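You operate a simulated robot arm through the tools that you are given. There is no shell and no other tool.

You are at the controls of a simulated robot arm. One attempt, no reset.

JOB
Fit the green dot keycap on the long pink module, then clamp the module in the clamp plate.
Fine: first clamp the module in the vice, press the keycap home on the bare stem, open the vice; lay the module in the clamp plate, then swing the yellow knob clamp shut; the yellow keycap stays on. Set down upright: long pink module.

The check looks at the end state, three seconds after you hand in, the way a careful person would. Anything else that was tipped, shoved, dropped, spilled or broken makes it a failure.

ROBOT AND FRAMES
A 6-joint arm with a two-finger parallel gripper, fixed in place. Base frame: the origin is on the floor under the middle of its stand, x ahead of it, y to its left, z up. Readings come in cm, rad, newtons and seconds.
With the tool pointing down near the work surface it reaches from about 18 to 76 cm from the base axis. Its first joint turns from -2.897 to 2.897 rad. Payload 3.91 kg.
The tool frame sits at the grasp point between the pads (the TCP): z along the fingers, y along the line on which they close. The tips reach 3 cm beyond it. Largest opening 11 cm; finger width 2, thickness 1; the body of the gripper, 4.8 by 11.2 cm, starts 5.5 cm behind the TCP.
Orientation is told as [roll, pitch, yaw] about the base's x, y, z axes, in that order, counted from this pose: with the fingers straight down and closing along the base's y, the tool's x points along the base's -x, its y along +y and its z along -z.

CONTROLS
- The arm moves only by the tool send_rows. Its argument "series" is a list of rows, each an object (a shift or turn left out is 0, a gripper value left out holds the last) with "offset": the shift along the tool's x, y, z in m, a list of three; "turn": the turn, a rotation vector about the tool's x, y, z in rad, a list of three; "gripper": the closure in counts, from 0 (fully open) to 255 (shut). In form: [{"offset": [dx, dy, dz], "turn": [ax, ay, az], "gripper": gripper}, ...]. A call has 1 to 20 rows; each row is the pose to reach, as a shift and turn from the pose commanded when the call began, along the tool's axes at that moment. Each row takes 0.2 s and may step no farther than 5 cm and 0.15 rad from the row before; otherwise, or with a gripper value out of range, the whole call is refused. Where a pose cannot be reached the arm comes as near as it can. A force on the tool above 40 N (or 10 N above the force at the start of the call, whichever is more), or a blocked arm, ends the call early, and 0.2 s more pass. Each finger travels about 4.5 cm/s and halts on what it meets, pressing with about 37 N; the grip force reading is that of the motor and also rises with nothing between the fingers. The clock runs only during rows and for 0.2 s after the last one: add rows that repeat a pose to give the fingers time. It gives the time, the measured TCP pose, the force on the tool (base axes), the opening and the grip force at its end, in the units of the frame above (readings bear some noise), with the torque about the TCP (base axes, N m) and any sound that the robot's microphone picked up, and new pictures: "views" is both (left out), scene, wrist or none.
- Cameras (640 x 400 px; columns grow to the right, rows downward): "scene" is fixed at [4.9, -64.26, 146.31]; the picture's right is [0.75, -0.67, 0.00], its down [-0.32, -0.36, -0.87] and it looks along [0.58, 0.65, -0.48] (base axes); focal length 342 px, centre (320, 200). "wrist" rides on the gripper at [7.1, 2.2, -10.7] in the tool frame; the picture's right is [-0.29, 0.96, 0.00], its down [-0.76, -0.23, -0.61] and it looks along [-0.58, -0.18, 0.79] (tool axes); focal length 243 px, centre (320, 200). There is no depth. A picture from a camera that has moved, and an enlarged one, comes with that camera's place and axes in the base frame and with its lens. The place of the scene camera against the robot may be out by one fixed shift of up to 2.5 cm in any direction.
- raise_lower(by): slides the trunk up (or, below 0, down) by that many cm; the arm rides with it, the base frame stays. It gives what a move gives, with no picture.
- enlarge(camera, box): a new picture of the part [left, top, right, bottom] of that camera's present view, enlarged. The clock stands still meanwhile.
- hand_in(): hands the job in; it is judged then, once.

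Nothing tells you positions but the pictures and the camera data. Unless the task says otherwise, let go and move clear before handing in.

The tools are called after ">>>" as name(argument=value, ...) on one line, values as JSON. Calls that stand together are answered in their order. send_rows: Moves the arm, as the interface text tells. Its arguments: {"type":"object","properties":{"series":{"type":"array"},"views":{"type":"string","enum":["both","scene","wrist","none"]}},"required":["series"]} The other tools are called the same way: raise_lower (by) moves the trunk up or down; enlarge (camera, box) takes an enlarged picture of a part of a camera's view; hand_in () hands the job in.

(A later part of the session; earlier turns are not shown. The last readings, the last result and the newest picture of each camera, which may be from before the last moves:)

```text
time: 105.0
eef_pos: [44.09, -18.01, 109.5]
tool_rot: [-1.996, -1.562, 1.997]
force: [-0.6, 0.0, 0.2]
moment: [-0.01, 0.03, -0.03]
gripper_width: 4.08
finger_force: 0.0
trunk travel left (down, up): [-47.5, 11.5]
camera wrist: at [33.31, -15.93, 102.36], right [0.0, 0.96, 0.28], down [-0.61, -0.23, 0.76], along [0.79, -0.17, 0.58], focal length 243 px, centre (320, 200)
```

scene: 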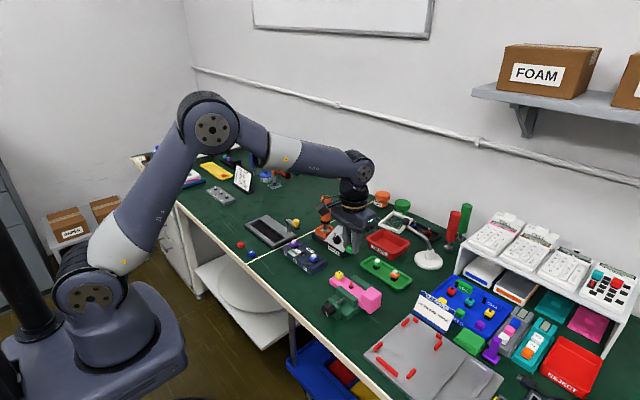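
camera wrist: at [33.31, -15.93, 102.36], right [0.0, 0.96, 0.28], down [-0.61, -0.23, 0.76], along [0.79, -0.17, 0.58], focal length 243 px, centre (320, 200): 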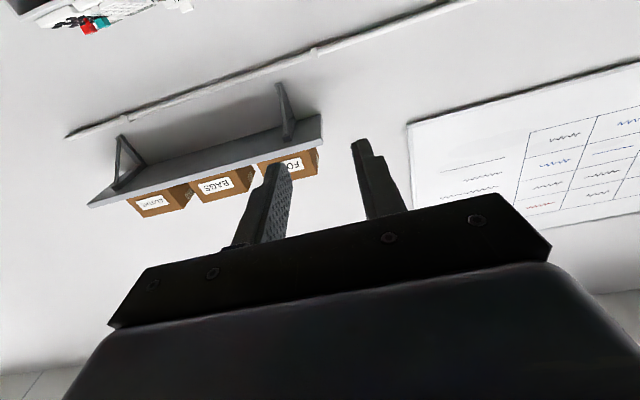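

>>> send_rows(series=[{"turn": [0, 0, 0.145]}, {"turn": [0, 0, 0.29]}, {"turn": [0, 0, 0.435]}, {"turn": [0, 0, 0.58]}, {"turn": [0, 0, 0.725]}, {"turn": [0, 0, 0.87]}, {"turn": [0, 0, 1.015]}, {"turn": [0, 0, 1.16]}, {"turn": [0, 0, 1.305]}, {"turn": [0, 0, 1.45]}, {"turn": [0, 0, 1.595]}, {"turn": [0, 0, 1.74]}, {"turn": [0, 0, 1.885]}, {"turn": [0, 0, 2.03]}, {"turn": [0, 0, 2.175]}, {"turn": [0, 0, 2.32]}, {"turn": [0, 0, 2.465]}], views="none")

>>> send_rows(series=[{"turn": [0, 0, 0.145]}, {"turn": [0, 0, 0.29]}, {"turn": [0, 0, 0.435]}, {"turn": [0, 0, 0.58]}, {"turn": [0, 0, 0.725]}, {"turn": [0, 0, 0.87]}, {"turn": [0, 0, 1.015]}, {"turn": [0, 0, 1.16]}, {"turn": [0, 0, 1.305]}, {"turn": [0, 0, 1.45]}, {"turn": [0, 0, 1.595]}, {"turn": [0, 0, 1.74]}, {"turn": [0, 0, 1.885]}, {"turn": [0, 0, 2.03]}, {"turn": [0, 0, 2.175]}, {"turn": [0, 0, 2.32]}, {"turn": [0, 0, 2.465]}, {"turn": [0, 0, 2.5]}], views="none")

>>> raise_lower(by=-26.2)

>>> send_rows(series=[{"turn": [0, 0, 0]}], views="both")

```text
time: 108.6
eef_pos: [43.91, -18.1, 109.48]
tool_rot: [1.573, 0.891, -1.567]
force: [0.2, 0.6, 0.3]
moment: [-0.02, -0.01, 0.05]
gripper_width: 4.1
finger_force: 0.1
trunk travel left (down, up): [-47.5, 11.5]
```

```text
time: 112.4
eef_pos: [44.01, -18.09, 109.5]
tool_rot: [-1.571, -0.248, 1.573]
force: [0.6, 1.3, -0.4]
moment: [0.01, 0.0, 0.0]
gripper_width: 4.09
finger_force: 0.1
trunk travel left (down, up): [-47.5, 11.5]
```

```text
time: 115.1
eef_pos: [44.06, -18.08, 83.27]
tool_rot: [-1.572, -0.245, 1.573]
force: [0.1, -0.1, 0.7]
moment: [0.02, -0.02, 0.0]
gripper_width: 4.08
finger_force: 0.0
trunk travel left (down, up): [-21.3, 37.7]
```

```text
time: 115.5
eef_pos: [43.96, -17.93, 83.33]
tool_rot: [-1.572, -0.245, 1.573]
force: [0.0, -1.3, 0.2]
moment: [0.01, 0.02, -0.02]
gripper_width: 4.09
finger_force: 0.0
trunk travel left (down, up): [-21.3, 37.7]
camera wrist: at [33.29, -24.42, 79.5], right [0.0, 0.52, -0.86], down [-0.61, 0.68, 0.41], along [0.79, 0.52, 0.31], focal length 243 px, centre (320, 200)
```

scene: 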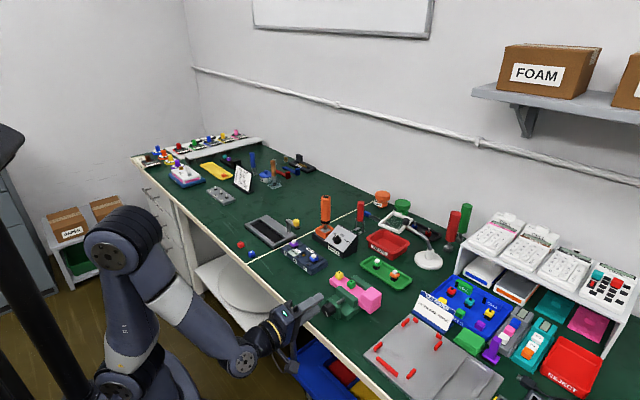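
wrist: 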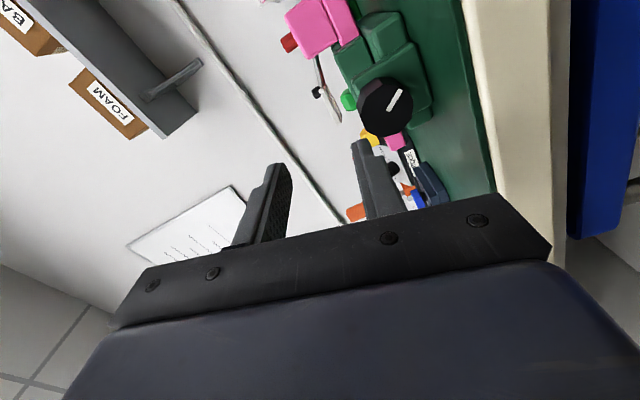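

>>> raise_lower(by=-4.85)

>>> send_rows(series=[{"turn": [0, 0, 0]}], views="wrist")

>>> enlarge(camera="wrist", box=[220, 60, 460, 220])

>>> enlarge(camera="scene", box=[290, 255, 390, 335])

```text
time: 116.4
eef_pos: [43.91, -18.01, 78.47]
tool_rot: [-1.572, -0.245, 1.573]
force: [-0.7, 1.2, -0.2]
moment: [0.03, -0.02, -0.01]
gripper_width: 4.09
finger_force: 0.1
trunk travel left (down, up): [-16.4, 42.6]
```

```text
time: 116.8
eef_pos: [44.08, -17.96, 78.54]
tool_rot: [-1.572, -0.245, 1.571]
force: [-0.1, 0.4, -1.2]
moment: [0.01, 0.01, 0.01]
gripper_width: 4.09
finger_force: 0.0
trunk travel left (down, up): [-16.4, 42.6]
camera wrist: at [33.29, -24.42, 74.65], right [0.0, 0.52, -0.86], down [-0.61, 0.68, 0.41], along [0.79, 0.52, 0.31], focal length 243 px, centre (320, 200)
```

wrist: 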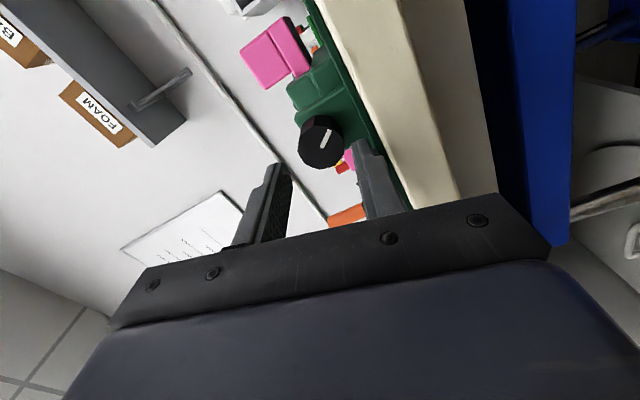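

```text
2.50 times, centred on (340, 140) of wrist
camera zoom: at [33.29, -24.42, 74.65], right [0.0, 0.52, -0.86], down [-0.61, 0.68, 0.41], along [0.79, 0.52, 0.31], focal length 606 px, centre (270, 350)
```

zoom: 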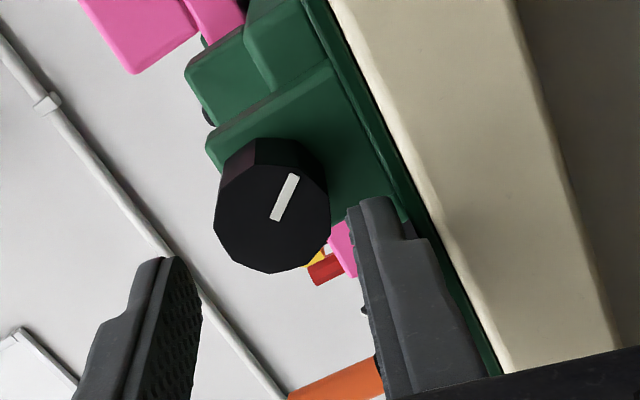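

```text
5.00 times, centred on (340, 295) of scene
camera zoom: at [4.9, -64.26, 146.31], right [0.75, -0.67, 0.0], down [-0.32, -0.36, -0.87], along [0.58, 0.65, -0.48], focal length 1712 px, centre (220, -275)
```

zoom: 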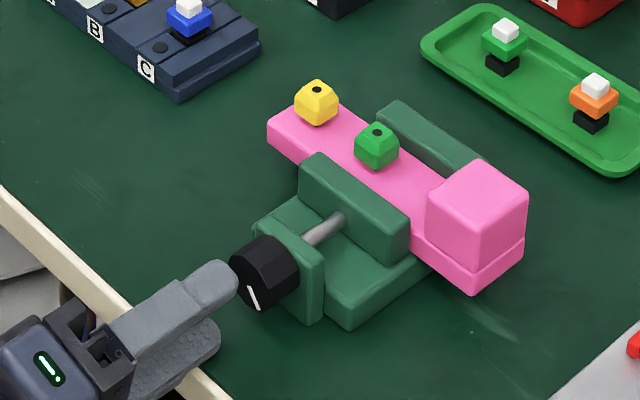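

I'm at the knob height and nearly coaxial. I'll advance over the knob with a 1 mm correction and grip.

>>> send_rows(series=[{"offset": [0, 0.001, 0.01]}, {"offset": [0, 0.001, 0.018]}, {"offset": [0, 0.001, 0.026]}, {"offset": [0, 0.001, 0.033]}, {"offset": [0, 0.001, 0.039]}, {"offset": [0, 0.001, 0.039]}], views="none")

>>> enlarge(camera="wrist", box=[220, 60, 460, 220])

```text
time: 117.3
eef_pos: [44.97, -18.0, 78.27]
tool_rot: [-1.567, -0.25, 1.566]
force: [-35.0, 0.9, 6.8]
moment: [0.11, 1.18, 0.37]
gripper_width: 3.8
finger_force: 0.0
trunk travel left (down, up): [-16.4, 42.6]
stopped in row 2: the force on the tool passed its limit at 53 N (the readings are from after the stop); the commanded pose is now the measured one
```

```text
2.50 times, centred on (340, 140) of wrist
camera zoom: at [34.17, -24.34, 74.47], right [0.0, 0.52, -0.85], down [-0.6, 0.68, 0.41], along [0.8, 0.52, 0.31], focal length 606 px, centre (270, 350)
```

zoom: 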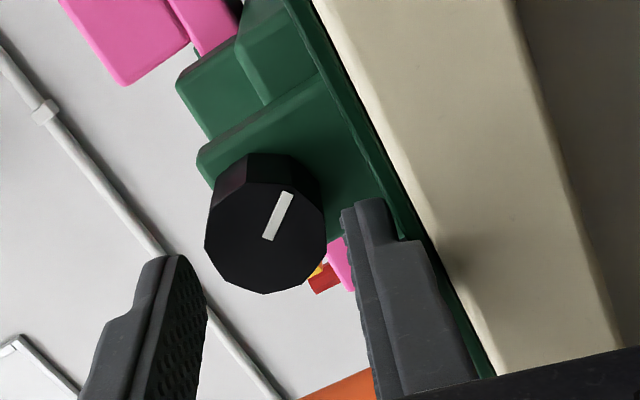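

The lower finger caught the bench edge; at this steep roll there isn't enough room under the knob. I'll back off and choose a flatter roll angle for gripping.

>>> send_rows(series=[{"offset": [0, -0.001, -0.003]}, {"offset": [0, -0.001, -0.01]}, {"offset": [0, -0.001, -0.02]}, {"offset": [0, -0.001, -0.025]}], views="both")

>>> enlarge(camera="scene", box=[290, 255, 390, 335])

```text
time: 118.3
eef_pos: [42.76, -17.93, 78.36]
tool_rot: [-1.567, -0.25, 1.569]
force: [-0.5, 0.0, 0.7]
moment: [0.02, 0.02, 0.0]
gripper_width: 4.1
finger_force: 0.0
trunk travel left (down, up): [-16.4, 42.6]
camera wrist: at [31.96, -24.34, 74.55], right [0.0, 0.52, -0.86], down [-0.61, 0.68, 0.41], along [0.8, 0.52, 0.31], focal length 243 px, centre (320, 200)
```

scene: 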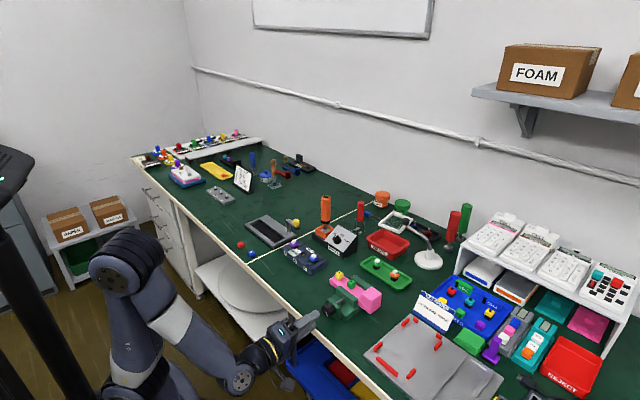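
wrist: 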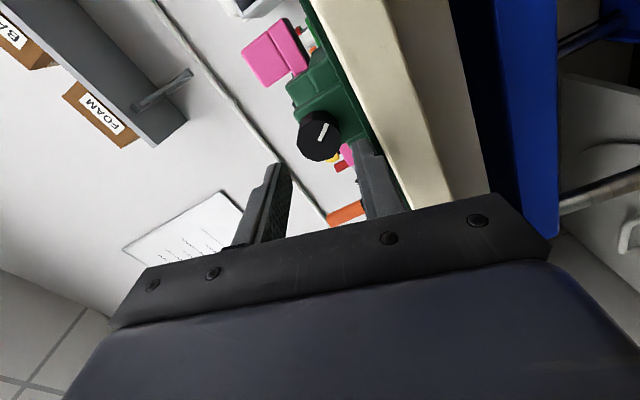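

```text
5.00 times, centred on (340, 295) of scene
camera zoom: at [4.9, -64.26, 146.31], right [0.75, -0.67, 0.0], down [-0.32, -0.36, -0.87], along [0.58, 0.65, -0.48], focal length 1712 px, centre (220, -275)
```

zoom: 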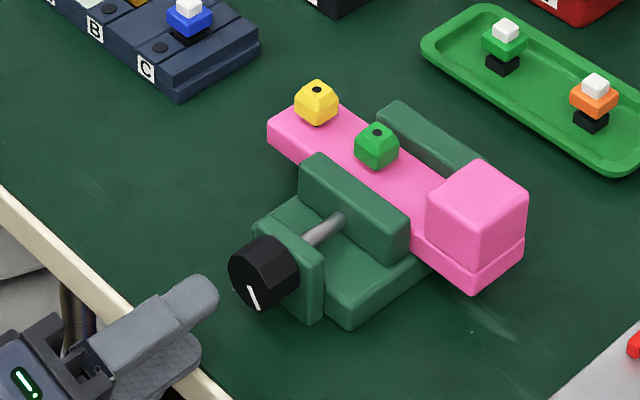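

>>> send_rows(series=[{"offset": [0, 0, -0.01]}, {"offset": [0, 0, -0.02]}, {"offset": [0, 0, -0.02], "turn": [0, 0, -0.14]}, {"offset": [0, 0, -0.02], "turn": [0, 0, -0.28]}, {"offset": [0, 0, -0.02], "turn": [0, 0, -0.42]}, {"offset": [0, 0, -0.02], "turn": [0, 0, -0.56]}, {"offset": [0, 0, -0.02], "turn": [0, 0, -0.7]}, {"offset": [0, 0, -0.02], "turn": [0, 0, -0.84]}, {"offset": [0, 0, -0.02], "turn": [0, 0, -0.98]}, {"offset": [0, 0, -0.02], "turn": [0, 0, -1.1]}, {"offset": [0, 0, -0.02], "turn": [0, 0, -1.22]}, {"offset": [0, 0, -0.02], "turn": [0, 0, -1.22]}], views="wrist")

>>> enlarge(camera="wrist", box=[200, 60, 440, 220])

```text
time: 121.0
eef_pos: [40.7, -18.08, 78.35]
tool_rot: [-1.563, 0.971, 1.576]
force: [-0.3, 0.4, 0.6]
moment: [-0.01, -0.01, -0.05]
gripper_width: 4.09
finger_force: 0.0
trunk travel left (down, up): [-16.4, 42.6]
camera wrist: at [30.02, -23.8, 83.05], right [0.0, -0.63, -0.78], down [-0.61, 0.62, -0.49], along [0.79, 0.47, -0.38], focal length 243 px, centre (320, 200)
```

wrist: 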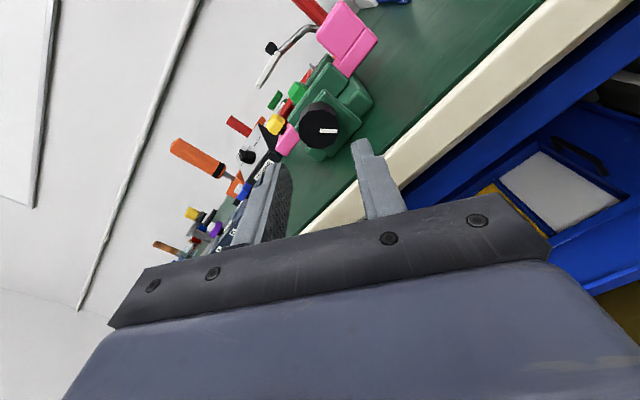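

```text
2.50 times, centred on (320, 140) of wrist
camera zoom: at [30.02, -23.8, 83.05], right [0.0, -0.63, -0.78], down [-0.61, 0.62, -0.49], along [0.79, 0.47, -0.38], focal length 606 px, centre (320, 350)
```

zoom: 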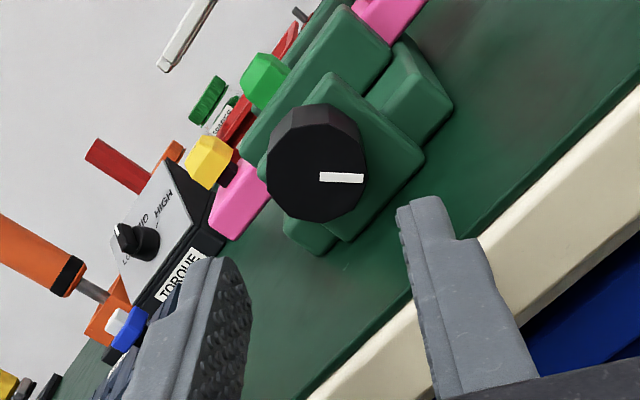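

This gives good coaxial alignment at a flatter roll. Advancing onto the knob again.

>>> send_rows(series=[{"offset": [0, 0, 0.015]}, {"offset": [0, 0, 0.03]}, {"offset": [0, 0, 0.045]}, {"offset": [0, 0, 0.055]}, {"offset": [0, 0, 0.063]}, {"offset": [0, 0, 0.068]}, {"offset": [0, 0, 0.072]}, {"offset": [0, 0, 0.072]}], views="none")

>>> enlarge(camera="wrist", box=[200, 60, 440, 220])

```text
time: 122.8
eef_pos: [47.97, -17.98, 78.37]
tool_rot: [-1.566, 0.97, 1.576]
force: [0.1, -0.3, 0.4]
moment: [-0.01, 0.01, 0.0]
gripper_width: 4.11
finger_force: 0.0
trunk travel left (down, up): [-16.4, 42.6]
```

```text
2.50 times, centred on (320, 140) of wrist
camera zoom: at [37.25, -23.8, 83.01], right [0.0, -0.62, -0.78], down [-0.61, 0.62, -0.49], along [0.79, 0.47, -0.38], focal length 606 px, centre (320, 350)
```

zoom: 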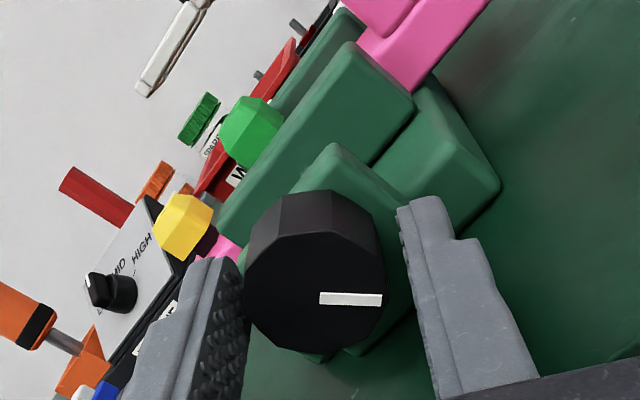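

Clean approach, no contact. Gripping the knob and turning counter-clockwise to open.

>>> send_rows(series=[{"gripper": 255}, {"gripper": 255}, {"gripper": 255}, {"gripper": 255}], views="none")

>>> send_rows(series=[{"turn": [0, 0, -0.1]}, {"turn": [0, 0, -0.2]}, {"turn": [0, 0, -0.3]}, {"turn": [0, 0, -0.4]}, {"turn": [0, 0, -0.5]}, {"turn": [0, 0, -0.6]}], views="none")

>>> enlarge(camera="scene", box=[290, 255, 390, 335])

>>> enlarge(camera="wrist", box=[200, 60, 440, 220])

```text
time: 123.8
eef_pos: [47.96, -17.9, 78.4]
tool_rot: [-1.565, 0.971, 1.575]
force: [2.0, 4.4, 4.6]
moment: [-0.02, -0.09, 0.48]
gripper_width: 3.21
finger_force: 44.9
trunk travel left (down, up): [-16.4, 42.6]
```

```text
time: 125.2
eef_pos: [47.82, -18.03, 78.28]
tool_rot: [0.471, 1.566, -2.674]
force: [8.6, 3.6, 5.8]
moment: [-0.04, -0.35, 0.11]
gripper_width: 3.23
finger_force: 44.6
trunk travel left (down, up): [-16.4, 42.6]
```

```text
5.00 times, centred on (340, 295) of scene
camera zoom: at [4.9, -64.26, 146.31], right [0.75, -0.67, 0.0], down [-0.32, -0.36, -0.87], along [0.58, 0.65, -0.48], focal length 1712 px, centre (220, -275)
```

zoom: 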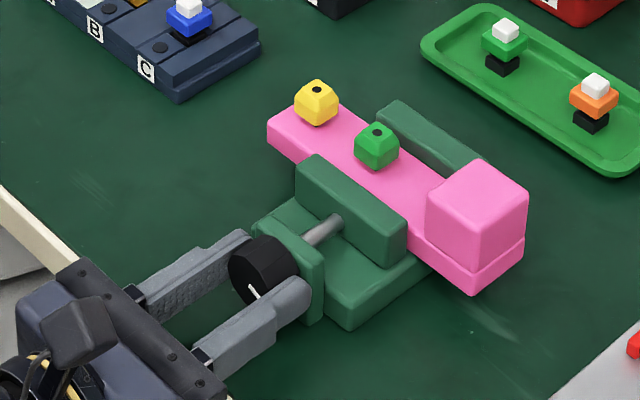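

```text
2.50 times, centred on (320, 140) of wrist
camera zoom: at [37.26, -20.13, 85.51], right [0.0, -0.96, -0.29], down [-0.61, 0.23, -0.76], along [0.79, 0.17, -0.58], focal length 606 px, centre (320, 350)
```

zoom: 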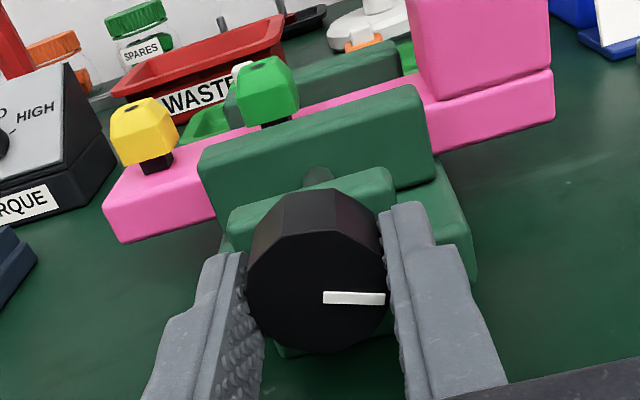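

The jaw is retreating while the module stays in place. Continuing to open.

>>> send_rows(series=[{"offset": [0, 0, 0.0005], "turn": [0, 0, -0.12]}, {"offset": [0, 0, 0.0005], "turn": [0, 0, -0.24]}, {"offset": [0, 0, 0.0005], "turn": [0, 0, -0.36]}, {"offset": [0, 0, 0.0005], "turn": [0, 0, -0.48]}, {"offset": [0, 0, 0.0005], "turn": [0, 0, -0.6]}, {"offset": [0, 0, 0.0005], "turn": [0, 0, -0.72]}, {"offset": [0, 0, 0.0005], "turn": [0, 0, -0.84]}, {"offset": [0, 0, 0.0005], "turn": [0, 0, -0.96]}, {"offset": [0, 0, 0.0005], "turn": [0, 0, -1.08]}, {"offset": [0, 0, 0.0005], "turn": [0, 0, -1.2]}], views="none")

>>> enlarge(camera="scene", box=[290, 255, 390, 335])

```text
time: 127.3
eef_pos: [47.9, -18.13, 78.45]
tool_rot: [1.57, 0.37, -1.573]
force: [6.9, -7.3, 16.6]
moment: [0.03, -0.32, -0.17]
gripper_width: 3.25
finger_force: 44.8
trunk travel left (down, up): [-16.4, 42.6]
```

```text
5.00 times, centred on (340, 295) of scene
camera zoom: at [4.9, -64.26, 146.31], right [0.75, -0.67, 0.0], down [-0.32, -0.36, -0.87], along [0.58, 0.65, -0.48], focal length 1712 px, centre (220, -275)
```

zoom: 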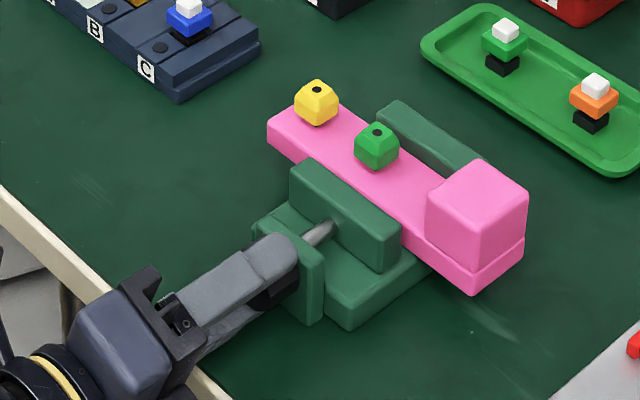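

>>> send_rows(series=[{"offset": [-0.0002, 0.0014, 0.0005], "turn": [0, 0, -0.12]}, {"offset": [-0.0002, 0.0014, 0.0005], "turn": [0, 0, -0.24]}, {"offset": [-0.0002, 0.0014, 0.0005], "turn": [0, 0, -0.36]}, {"offset": [-0.0002, 0.0014, 0.0005], "turn": [0, 0, -0.48]}, {"offset": [-0.0002, 0.0014, 0.0005], "turn": [0, 0, -0.6]}, {"offset": [-0.0002, 0.0014, 0.0005], "turn": [0, 0, -0.72]}, {"offset": [-0.0002, 0.0014, 0.0005], "turn": [0, 0, -0.84]}, {"offset": [-0.0002, 0.0014, 0.0005], "turn": [0, 0, -0.96]}, {"offset": [-0.0002, 0.0014, 0.0005], "turn": [0, 0, -1.08]}], views="none")

>>> enlarge(camera="scene", box=[290, 255, 390, 335])

>>> enlarge(camera="wrist", box=[200, 60, 440, 220])

```text
time: 129.3
eef_pos: [47.96, -18.06, 78.59]
tool_rot: [1.569, -0.71, -1.572]
force: [-3.3, -2.0, 10.5]
moment: [0.01, -0.88, -0.57]
gripper_width: 3.21
finger_force: 45.1
trunk travel left (down, up): [-16.4, 42.6]
```

```text
5.00 times, centred on (340, 295) of scene
camera zoom: at [4.9, -64.26, 146.31], right [0.75, -0.67, 0.0], down [-0.32, -0.36, -0.87], along [0.58, 0.65, -0.48], focal length 1712 px, centre (220, -275)
```

zoom: 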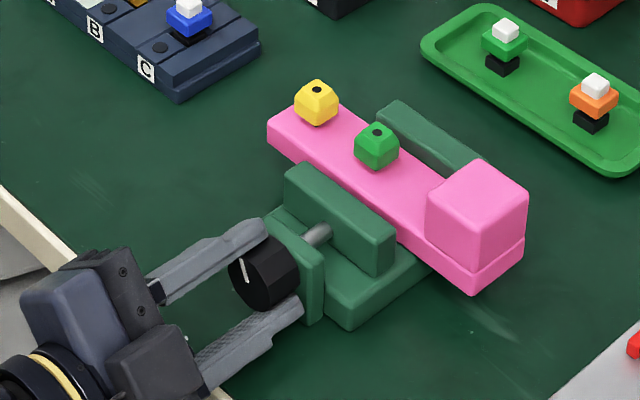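

```text
2.50 times, centred on (320, 140) of wrist
camera zoom: at [37.24, -11.26, 75.53], right [0.0, 0.4, 0.91], down [-0.61, -0.73, 0.32], along [0.79, -0.56, 0.24], focal length 606 px, centre (320, 350)
```

zoom: 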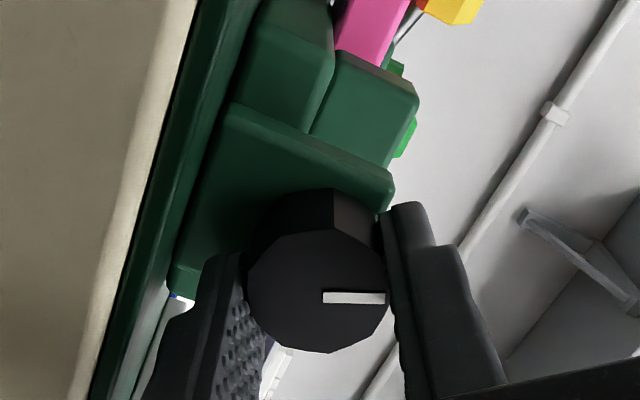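

>>> send_rows(series=[{"offset": [0, 0.0006, 0], "turn": [0, 0, -0.12]}, {"offset": [0, 0.0006, 0], "turn": [0, 0, -0.24]}, {"offset": [0, 0.0006, 0], "turn": [0, 0, -0.36]}, {"offset": [0, 0.0006, 0], "turn": [0, 0, -0.48]}, {"offset": [0, 0.0006, 0], "turn": [0, 0, -0.6]}, {"offset": [0, 0.0006, 0], "turn": [0, 0, -0.72]}, {"offset": [0, 0.0006, 0], "turn": [0, 0, -0.86]}], views="none")

>>> enlarge(camera="scene", box=[290, 255, 390, 335])

```text
time: 130.9
eef_pos: [47.98, -18.03, 78.57]
tool_rot: [-0.08, -1.569, 0.078]
force: [-3.6, 3.1, 13.4]
moment: [0.02, -0.16, 0.1]
gripper_width: 3.22
finger_force: 44.8
trunk travel left (down, up): [-16.4, 42.6]
```

```text
5.00 times, centred on (340, 295) of scene
camera zoom: at [4.9, -64.26, 146.31], right [0.75, -0.67, 0.0], down [-0.32, -0.36, -0.87], along [0.58, 0.65, -0.48], focal length 1712 px, centre (220, -275)
```

zoom: 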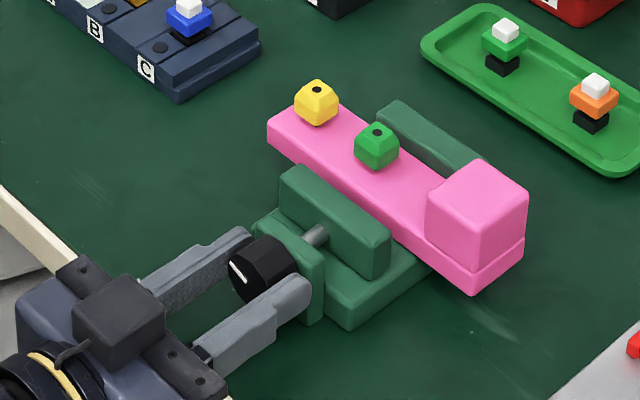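

>>> send_rows(series=[{"offset": [0, 0, 0], "turn": [0, 0, -0.1]}, {"offset": [0, 0, 0], "turn": [0, 0, -0.2]}, {"offset": [0, 0, 0], "turn": [0, 0, -0.26]}], views="none")

>>> send_rows(series=[{"gripper": 140}, {"gripper": 140}, {"gripper": 140}, {"gripper": 140}], views="none")

>>> enlarge(camera="scene", box=[290, 255, 390, 335])

>>> enlarge(camera="wrist", box=[200, 60, 440, 220])

```text
time: 131.8
eef_pos: [48.03, -17.86, 78.55]
tool_rot: [-1.558, -1.312, 1.556]
force: [-4.6, 5.4, 8.4]
moment: [0.01, -1.43, 0.47]
gripper_width: 3.24
finger_force: 45.1
trunk travel left (down, up): [-16.4, 42.6]
```

```text
time: 132.8
eef_pos: [48.04, -18.0, 78.53]
tool_rot: [-1.554, -1.314, 1.554]
force: [0.3, 0.0, 0.3]
moment: [-0.01, 0.01, -0.01]
gripper_width: 4.96
finger_force: 0.1
trunk travel left (down, up): [-16.4, 42.6]
```

```text
5.00 times, centred on (340, 295) of scene
camera zoom: at [4.9, -64.26, 146.31], right [0.75, -0.67, 0.0], down [-0.32, -0.36, -0.87], along [0.58, 0.65, -0.48], focal length 1712 px, centre (220, -275)
```

zoom: 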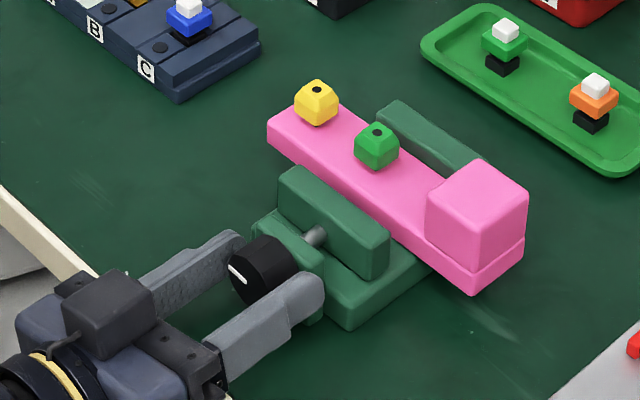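

```text
2.50 times, centred on (320, 140) of wrist
camera zoom: at [37.27, -17.76, 71.1], right [0.0, 1.0, 0.04], down [-0.6, -0.03, 0.8], along [0.8, -0.02, 0.6], focal length 606 px, centre (320, 350)
```

zoom: 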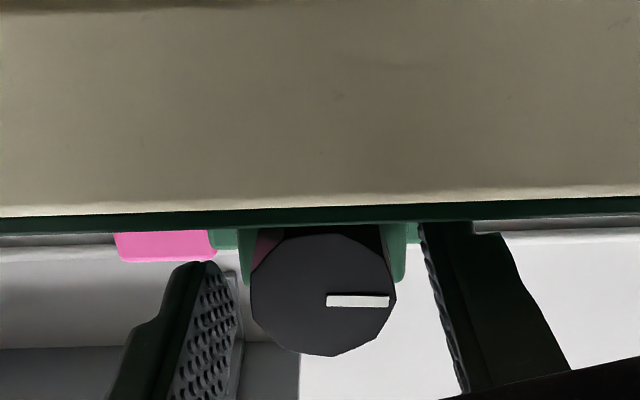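

The vice is open with the pointer back at its original position. I'll retreat, raise the trunk, and return the tool to vertical.

>>> send_rows(series=[{"offset": [0, 0, -0.015]}, {"offset": [0, 0, -0.03]}, {"offset": [0, 0, -0.04]}, {"offset": [0, 0, -0.04]}], views="none")

>>> raise_lower(by=31.1)

>>> send_rows(series=[{"turn": [0, 0, 0.13]}, {"turn": [0, 0, 0.257]}, {"turn": [0, 0, 0.257]}], views="none")

```text
time: 133.8
eef_pos: [44.01, -18.03, 78.44]
tool_rot: [-1.556, -1.314, 1.553]
force: [0.0, 0.6, 0.0]
moment: [0.0, 0.0, -0.03]
gripper_width: 4.96
finger_force: 0.0
trunk travel left (down, up): [-16.4, 42.6]
```

```text
time: 136.8
eef_pos: [44.07, -17.88, 109.52]
tool_rot: [-1.555, -1.315, 1.553]
force: [-0.6, 1.1, 0.0]
moment: [-0.05, 0.0, 0.01]
gripper_width: 4.95
finger_force: 0.0
trunk travel left (down, up): [-47.6, 11.4]
```

```text
time: 137.6
eef_pos: [43.99, -18.1, 109.52]
tool_rot: [0.249, -1.568, -0.252]
force: [-0.3, 0.5, -0.2]
moment: [0.01, 0.01, -0.02]
gripper_width: 4.96
finger_force: 0.0
trunk travel left (down, up): [-47.6, 11.4]
```

>>> send_rows(series=[{"turn": [0, 0.14, 0]}, {"turn": [0, 0.28, 0]}, {"turn": [0, 0.42, 0]}, {"turn": [0, 0.56, 0]}, {"turn": [0, 0.7, 0]}, {"turn": [0, 0.84, 0]}, {"turn": [0, 0.98, 0]}, {"turn": [0, 1.12, 0]}, {"turn": [0, 1.26, 0]}, {"turn": [0, 1.4, 0]}, {"turn": [0, 1.5, 0]}, {"turn": [0, 1.5708, 0]}, {"turn": [0, 1.5708, 0]}], views="none")

```text
time: 140.4
eef_pos: [44.02, -18.02, 109.53]
tool_rot: [0.0, 0.005, -0.002]
force: [0.3, 0.8, 0.7]
moment: [-0.02, 0.0, 0.01]
gripper_width: 4.98
finger_force: 0.0
trunk travel left (down, up): [-47.6, 11.4]
```

>>> send_rows(series=[{"offset": [-0.032, -0.012, 0.025], "gripper": 93}, {"offset": [-0.064, -0.024, 0.05], "gripper": 93}, {"offset": [-0.096, -0.036, 0.075], "gripper": 93}, {"offset": [-0.128, -0.048, 0.1], "gripper": 93}, {"offset": [-0.157, -0.0593, 0.125], "gripper": 93}, {"offset": [-0.157, -0.0593, 0.125], "gripper": 93}], views="wrist")

>>> enlarge(camera="wrist", box=[230, 30, 450, 190])

```text
time: 141.8
eef_pos: [59.69, -24.04, 96.95]
tool_rot: [0.001, 0.005, -0.001]
force: [0.6, 0.3, -0.4]
moment: [-0.02, 0.02, 0.01]
gripper_width: 7.01
finger_force: 0.0
trunk travel left (down, up): [-47.6, 11.4]
camera wrist: at [52.58, -21.8, 107.73], right [0.29, 0.96, 0.0], down [0.76, -0.23, 0.6], along [0.58, -0.18, -0.8], focal length 243 px, centre (320, 200)
```

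wrist: 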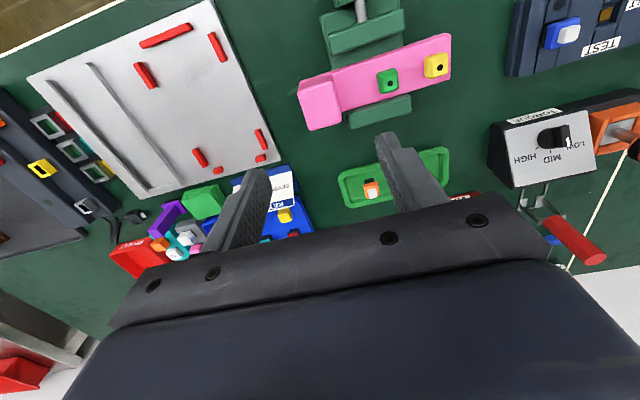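

```text
2.50 times, centred on (340, 110) of wrist
camera zoom: at [52.58, -21.8, 107.73], right [0.29, 0.96, 0.0], down [0.76, -0.23, 0.6], along [0.58, -0.18, -0.8], focal length 606 px, centre (270, 425)
```

zoom: 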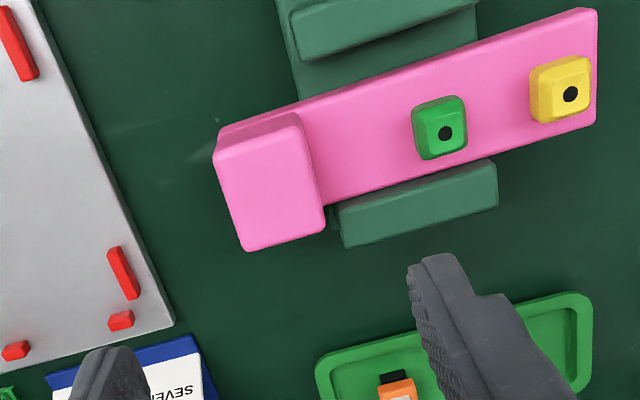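

>>> send_rows(series=[{"offset": [-0.0006, 0.001, 0.04]}, {"offset": [-0.0006, 0.001, 0.08]}, {"offset": [-0.0006, 0.001, 0.11]}, {"offset": [-0.0006, 0.001, 0.13]}, {"offset": [-0.0006, 0.001, 0.138]}, {"offset": [-0.0006, 0.001, 0.144]}, {"offset": [-0.0006, 0.001, 0.144]}], views="wrist")

>>> enlarge(camera="wrist", box=[230, 60, 450, 220])

>>> enlarge(camera="scene", box=[320, 240, 410, 320])

```text
time: 143.4
eef_pos: [59.56, -23.88, 82.49]
tool_rot: [0.0, 0.003, -0.004]
force: [0.6, 1.1, 0.2]
moment: [-0.02, 0.01, -0.01]
gripper_width: 6.97
finger_force: 0.0
trunk travel left (down, up): [-47.6, 11.4]
camera wrist: at [52.56, -21.77, 93.35], right [0.29, 0.96, 0.0], down [0.76, -0.23, 0.6], along [0.58, -0.18, -0.8], focal length 243 px, centre (320, 200)
```

wrist: 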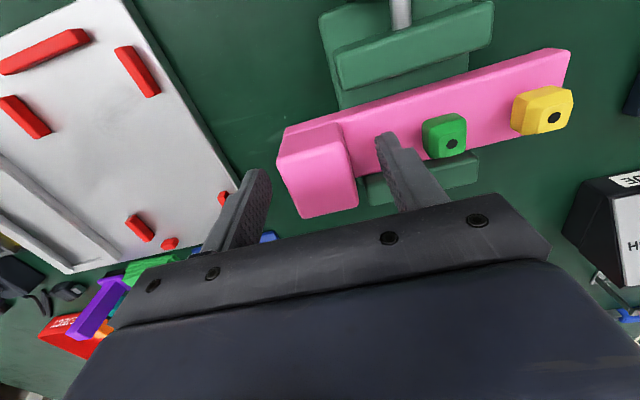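

```text
2.50 times, centred on (340, 140) of wrist
camera zoom: at [52.56, -21.77, 93.35], right [0.29, 0.96, 0.0], down [0.76, -0.23, 0.6], along [0.58, -0.18, -0.8], focal length 606 px, centre (270, 350)
```

zoom: 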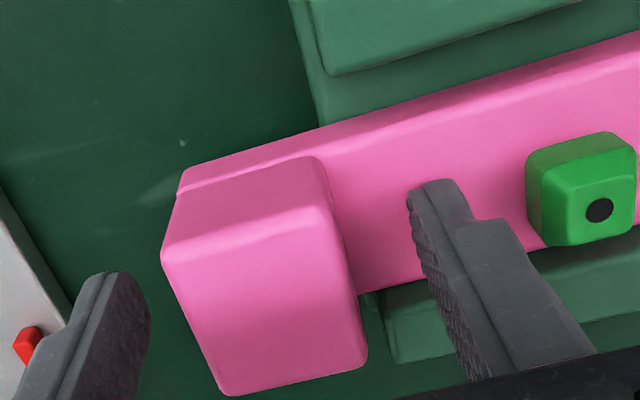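

```text
5.00 times, centred on (365, 280) of scene
camera zoom: at [4.9, -64.26, 146.31], right [0.75, -0.67, 0.0], down [-0.32, -0.36, -0.87], along [0.58, 0.65, -0.48], focal length 1712 px, centre (95, -200)
```

zoom: 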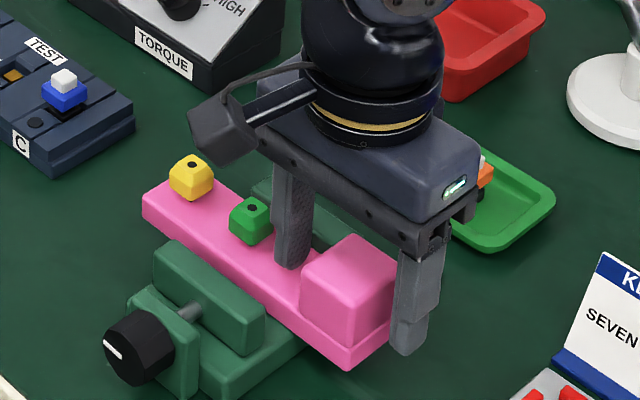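

>>> send_rows(series=[{"gripper": 255}, {"gripper": 255}, {"gripper": 255}, {"gripper": 255}, {"gripper": 255}, {"gripper": 255}], views="none")

>>> send_rows(series=[{"offset": [0, 0, -0.005]}, {"offset": [0, 0, -0.015]}, {"offset": [0, 0, -0.03]}, {"offset": [0, 0, -0.05]}, {"offset": [0, 0, -0.08]}, {"offset": [0, 0, -0.11]}, {"offset": [0, 0, -0.13]}, {"offset": [0, 0, -0.13]}], views="both")

>>> enlarge(camera="wrist", box=[250, 20, 610, 230])

```text
time: 144.8
eef_pos: [59.67, -23.89, 82.49]
tool_rot: [0.0, 0.003, -0.001]
force: [-1.1, -0.6, 0.0]
moment: [0.04, 0.03, 0.02]
gripper_width: 3.74
finger_force: 37.3
trunk travel left (down, up): [-47.6, 11.4]
```

```text
time: 146.6
eef_pos: [59.77, -23.87, 95.62]
tool_rot: [0.0, 0.003, 0.0]
force: [1.1, -0.4, -1.3]
moment: [-0.06, -0.01, -0.01]
gripper_width: 3.72
finger_force: 36.7
trunk travel left (down, up): [-47.6, 11.4]
camera wrist: at [52.63, -21.78, 106.39], right [0.29, 0.96, 0.0], down [0.76, -0.23, 0.6], along [0.58, -0.18, -0.8], focal length 243 px, centre (320, 200)
```

scene: 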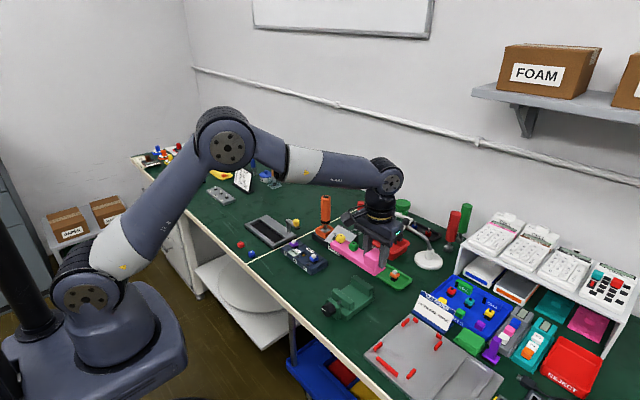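
wrist: 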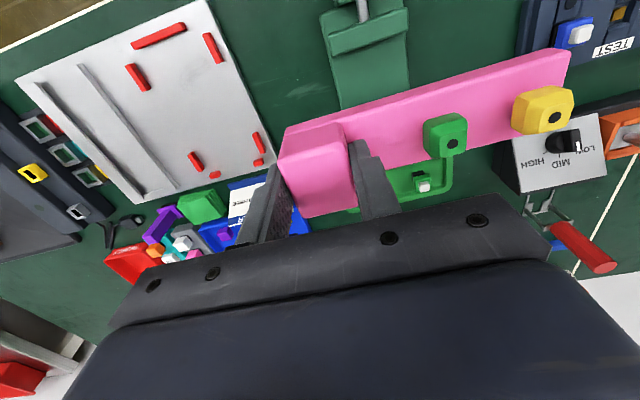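

```text
1.78 times, centred on (430, 125) of wrist
camera zoom: at [52.63, -21.78, 106.39], right [0.29, 0.96, 0.0], down [0.76, -0.23, 0.6], along [0.58, -0.18, -0.8], focal length 431 px, centre (124, 333)
```

zoom: 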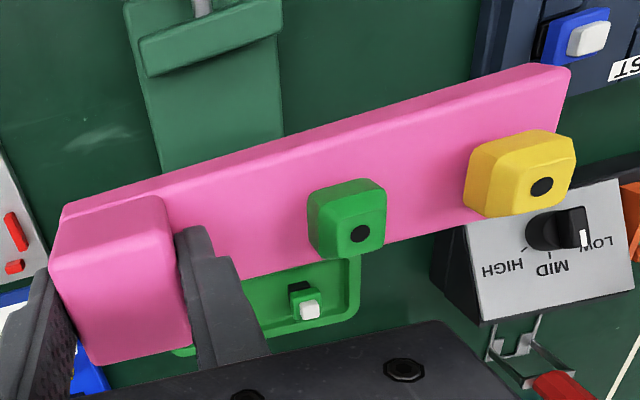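

The module lifted cleanly with both caps. I'll carry it back to above the clamp plate.

>>> send_rows(series=[{"offset": [0, 0, -0.024]}, {"offset": [0, 0.04, -0.024]}, {"offset": [0, 0.085, -0.024]}, {"offset": [0, 0.13, -0.024]}, {"offset": [0, 0.175, -0.024]}, {"offset": [0, 0.22, -0.024]}, {"offset": [0, 0.265, -0.024]}, {"offset": [0, 0.31, -0.024]}, {"offset": [0, 0.355, -0.024]}, {"offset": [0, 0.4, -0.024]}, {"offset": [-0.002, 0.43, -0.024]}, {"offset": [-0.002, 0.439, -0.024]}, {"offset": [-0.002, 0.439, -0.024]}], views="wrist")

>>> enlarge(camera="wrist", box=[240, 20, 600, 230])

```text
time: 149.4
eef_pos: [60.06, 20.1, 97.92]
tool_rot: [-0.001, 0.003, -0.001]
force: [-0.3, -0.9, -2.0]
moment: [-0.11, -0.01, 0.01]
gripper_width: 3.76
finger_force: 36.8
trunk travel left (down, up): [-47.6, 11.4]
camera wrist: at [52.96, 22.24, 108.74], right [0.29, 0.96, 0.0], down [0.76, -0.23, 0.6], along [0.58, -0.18, -0.8], focal length 243 px, centre (320, 200)
```

wrist: 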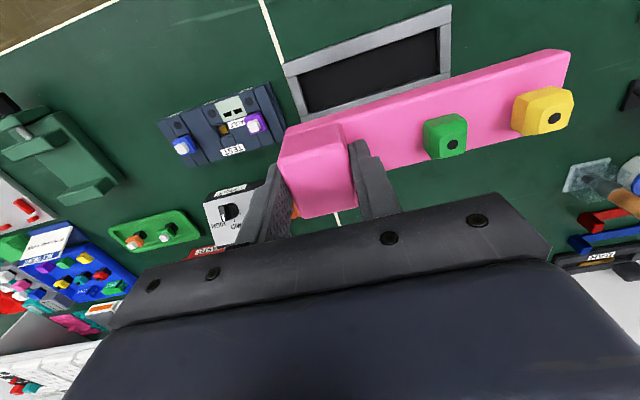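

```text
1.78 times, centred on (420, 125) of wrist
camera zoom: at [52.96, 22.24, 108.74], right [0.29, 0.96, 0.0], down [0.76, -0.23, 0.6], along [0.58, -0.18, -0.8], focal length 431 px, centre (142, 333)
```

zoom: 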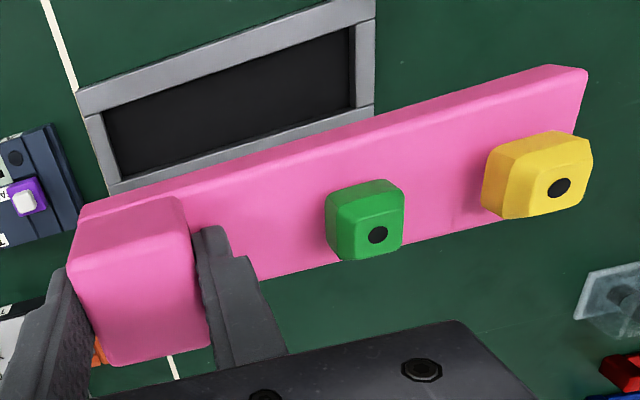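

>>> enlarge(camera="wrist", box=[270, 0, 470, 130])

```text
3.08 times, centred on (370, 65) of wrist
camera zoom: at [52.96, 22.24, 108.74], right [0.29, 0.96, 0.0], down [0.76, -0.23, 0.6], along [0.58, -0.18, -0.8], focal length 746 px, centre (166, 615)
```

zoom: 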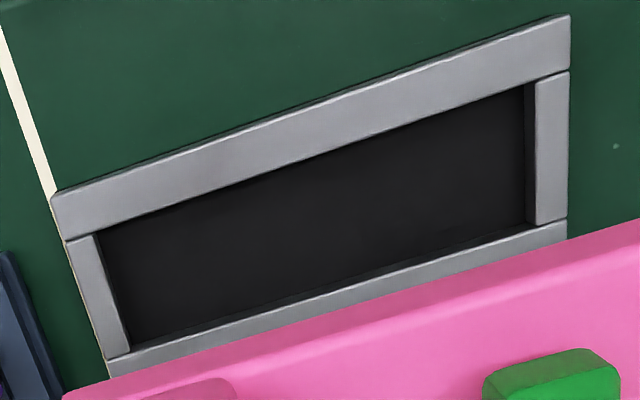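

Recess measured at about x 57.7–62.4 and y 17.9–34.2; the module is about 15.7 × 4.1. I'll shift slightly and descend to just above the plate to verify the fit.

>>> send_rows(series=[{"offset": [0.0015, 0, 0.04]}, {"offset": [0.0015, 0, 0.08]}, {"offset": [0.0015, 0, 0.11]}, {"offset": [0.0015, 0, 0.135]}, {"offset": [0.0015, 0, 0.148]}, {"offset": [0.0015, 0, 0.148]}], views="wrist")

>>> enlarge(camera="wrist", box=[240, 40, 440, 200])

>>> enlarge(camera="wrist", box=[430, 0, 640, 160])

>>> enlarge(camera="scene", box=[235, 190, 325, 260])

```text
time: 150.8
eef_pos: [59.85, 20.26, 83.03]
tool_rot: [0.001, 0.002, -0.001]
force: [0.6, 0.1, -0.9]
moment: [-0.1, 0.01, 0.01]
gripper_width: 3.75
finger_force: 36.9
trunk travel left (down, up): [-47.6, 11.4]
camera wrist: at [52.73, 22.19, 93.96], right [0.29, 0.96, 0.0], down [0.76, -0.23, 0.6], along [0.58, -0.18, -0.8], focal length 243 px, centre (320, 200)
```

wrist: 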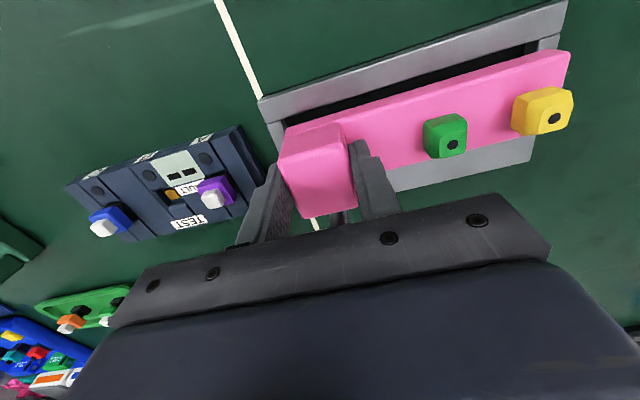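

```text
2.50 times, centred on (340, 120) of wrist
camera zoom: at [52.73, 22.19, 93.96], right [0.29, 0.96, 0.0], down [0.76, -0.23, 0.6], along [0.58, -0.18, -0.8], focal length 606 px, centre (270, 400)
```

zoom: 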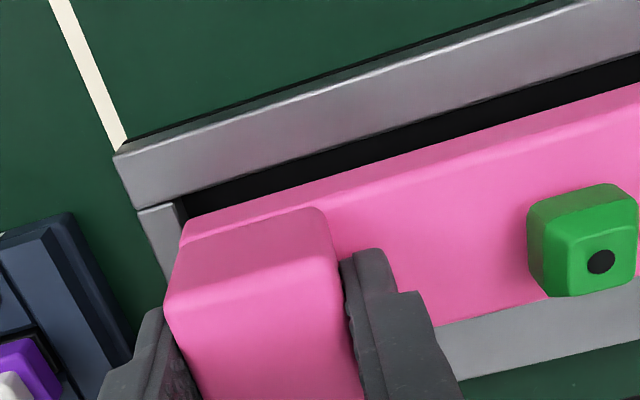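

```text
2.50 times, centred on (535, 80) of wrist
camera zoom: at [52.73, 22.19, 93.96], right [0.29, 0.96, 0.0], down [0.76, -0.23, 0.6], along [0.58, -0.18, -0.8], focal length 606 px, centre (-218, 500)
```

zoom: 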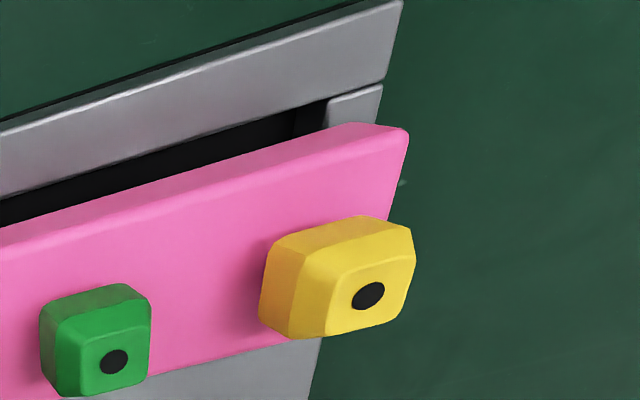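

```text
5.71 times, centred on (280, 225) of scene
camera zoom: at [4.9, -64.26, 146.31], right [0.75, -0.67, 0.0], down [-0.32, -0.36, -0.87], along [0.58, 0.65, -0.48], focal length 1956 px, centre (549, 57)
```

zoom: 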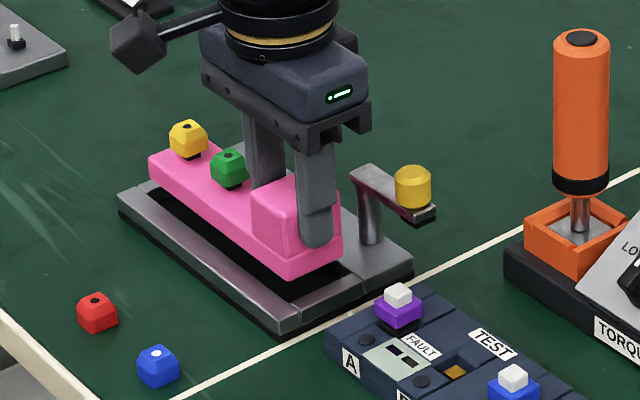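

Gaps look even: about 0.3 cm near side, 0.17 cm left end and 0.13 cm right end. I'll descend in small steps and check for contact.

>>> send_rows(series=[{"offset": [0, 0, 0.002]}, {"offset": [0, 0, 0.004]}, {"offset": [0, 0, 0.006]}, {"offset": [0, 0, 0.008]}, {"offset": [0, 0, 0.01]}], views="none")

>>> enlarge(camera="wrist", box=[240, 40, 440, 200])

>>> enlarge(camera="wrist", box=[430, 0, 640, 160])

>>> enlarge(camera="scene", box=[245, 200, 315, 255])

```text
time: 152.0
eef_pos: [59.79, 20.01, 82.26]
tool_rot: [0.001, 0.003, -0.004]
force: [-0.9, -0.4, -1.4]
moment: [-0.06, -0.01, 0.0]
gripper_width: 3.74
finger_force: 37.0
trunk travel left (down, up): [-47.6, 11.4]
```

```text
2.50 times, centred on (340, 120) of wrist
camera zoom: at [52.7, 22.17, 92.97], right [0.29, 0.96, 0.0], down [0.76, -0.23, 0.6], along [0.58, -0.18, -0.8], focal length 606 px, centre (270, 400)
```

zoom: 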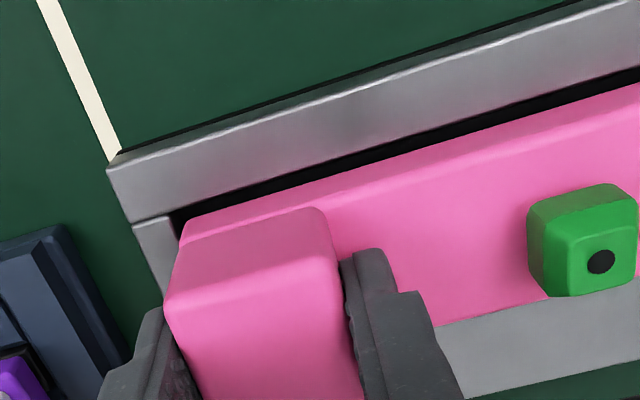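

```text
2.50 times, centred on (535, 80) of wrist
camera zoom: at [52.7, 22.17, 92.97], right [0.29, 0.96, 0.0], down [0.76, -0.23, 0.6], along [0.58, -0.18, -0.8], focal length 606 px, centre (-218, 500)
```

zoom: 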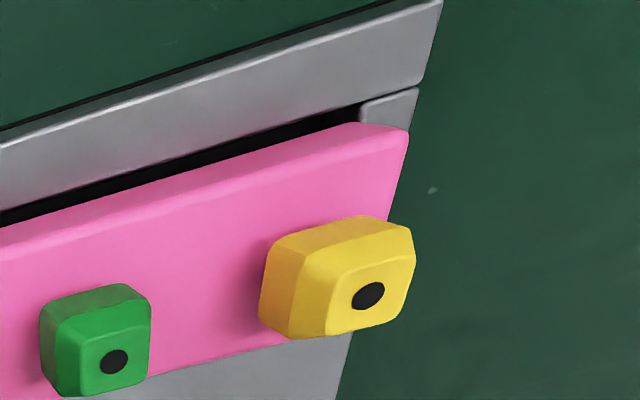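

```text
7.27 times, centred on (280, 228) of scene
camera zoom: at [4.9, -64.26, 146.31], right [0.75, -0.67, 0.0], down [-0.32, -0.36, -0.87], along [0.58, 0.65, -0.48], focal length 2490 px, centre (611, 0)
```

zoom: 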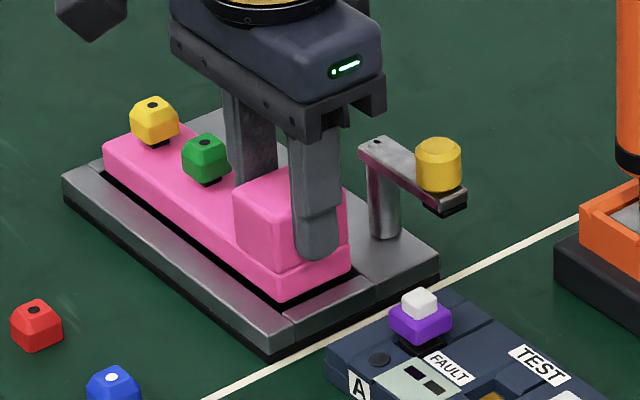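

Level with the rim, with clearance all around. Continuing down into the recess.

>>> send_rows(series=[{"offset": [0, 0, 0.002]}, {"offset": [0, 0, 0.004]}, {"offset": [0, 0, 0.006]}, {"offset": [0, 0, 0.008]}], views="none")

```text
time: 153.0
eef_pos: [59.83, 20.0, 81.34]
tool_rot: [0.0, 0.006, -0.003]
force: [-1.2, 0.1, -0.6]
moment: [-0.06, 0.0, 0.02]
gripper_width: 3.75
finger_force: 36.1
trunk travel left (down, up): [-47.6, 11.4]
```

>>> send_rows(series=[{"offset": [0, 0, 0.001]}, {"offset": [0, 0, 0.002]}, {"offset": [0, 0, 0.003]}, {"offset": [0, 0, 0.004]}], views="none")

```text
time: 154.0
eef_pos: [59.86, 19.96, 80.99]
tool_rot: [0.0, 0.004, -0.001]
force: [-1.1, 1.0, -0.3]
moment: [0.09, 0.01, 0.06]
gripper_width: 3.73
finger_force: 36.8
trunk travel left (down, up): [-47.6, 11.4]
```

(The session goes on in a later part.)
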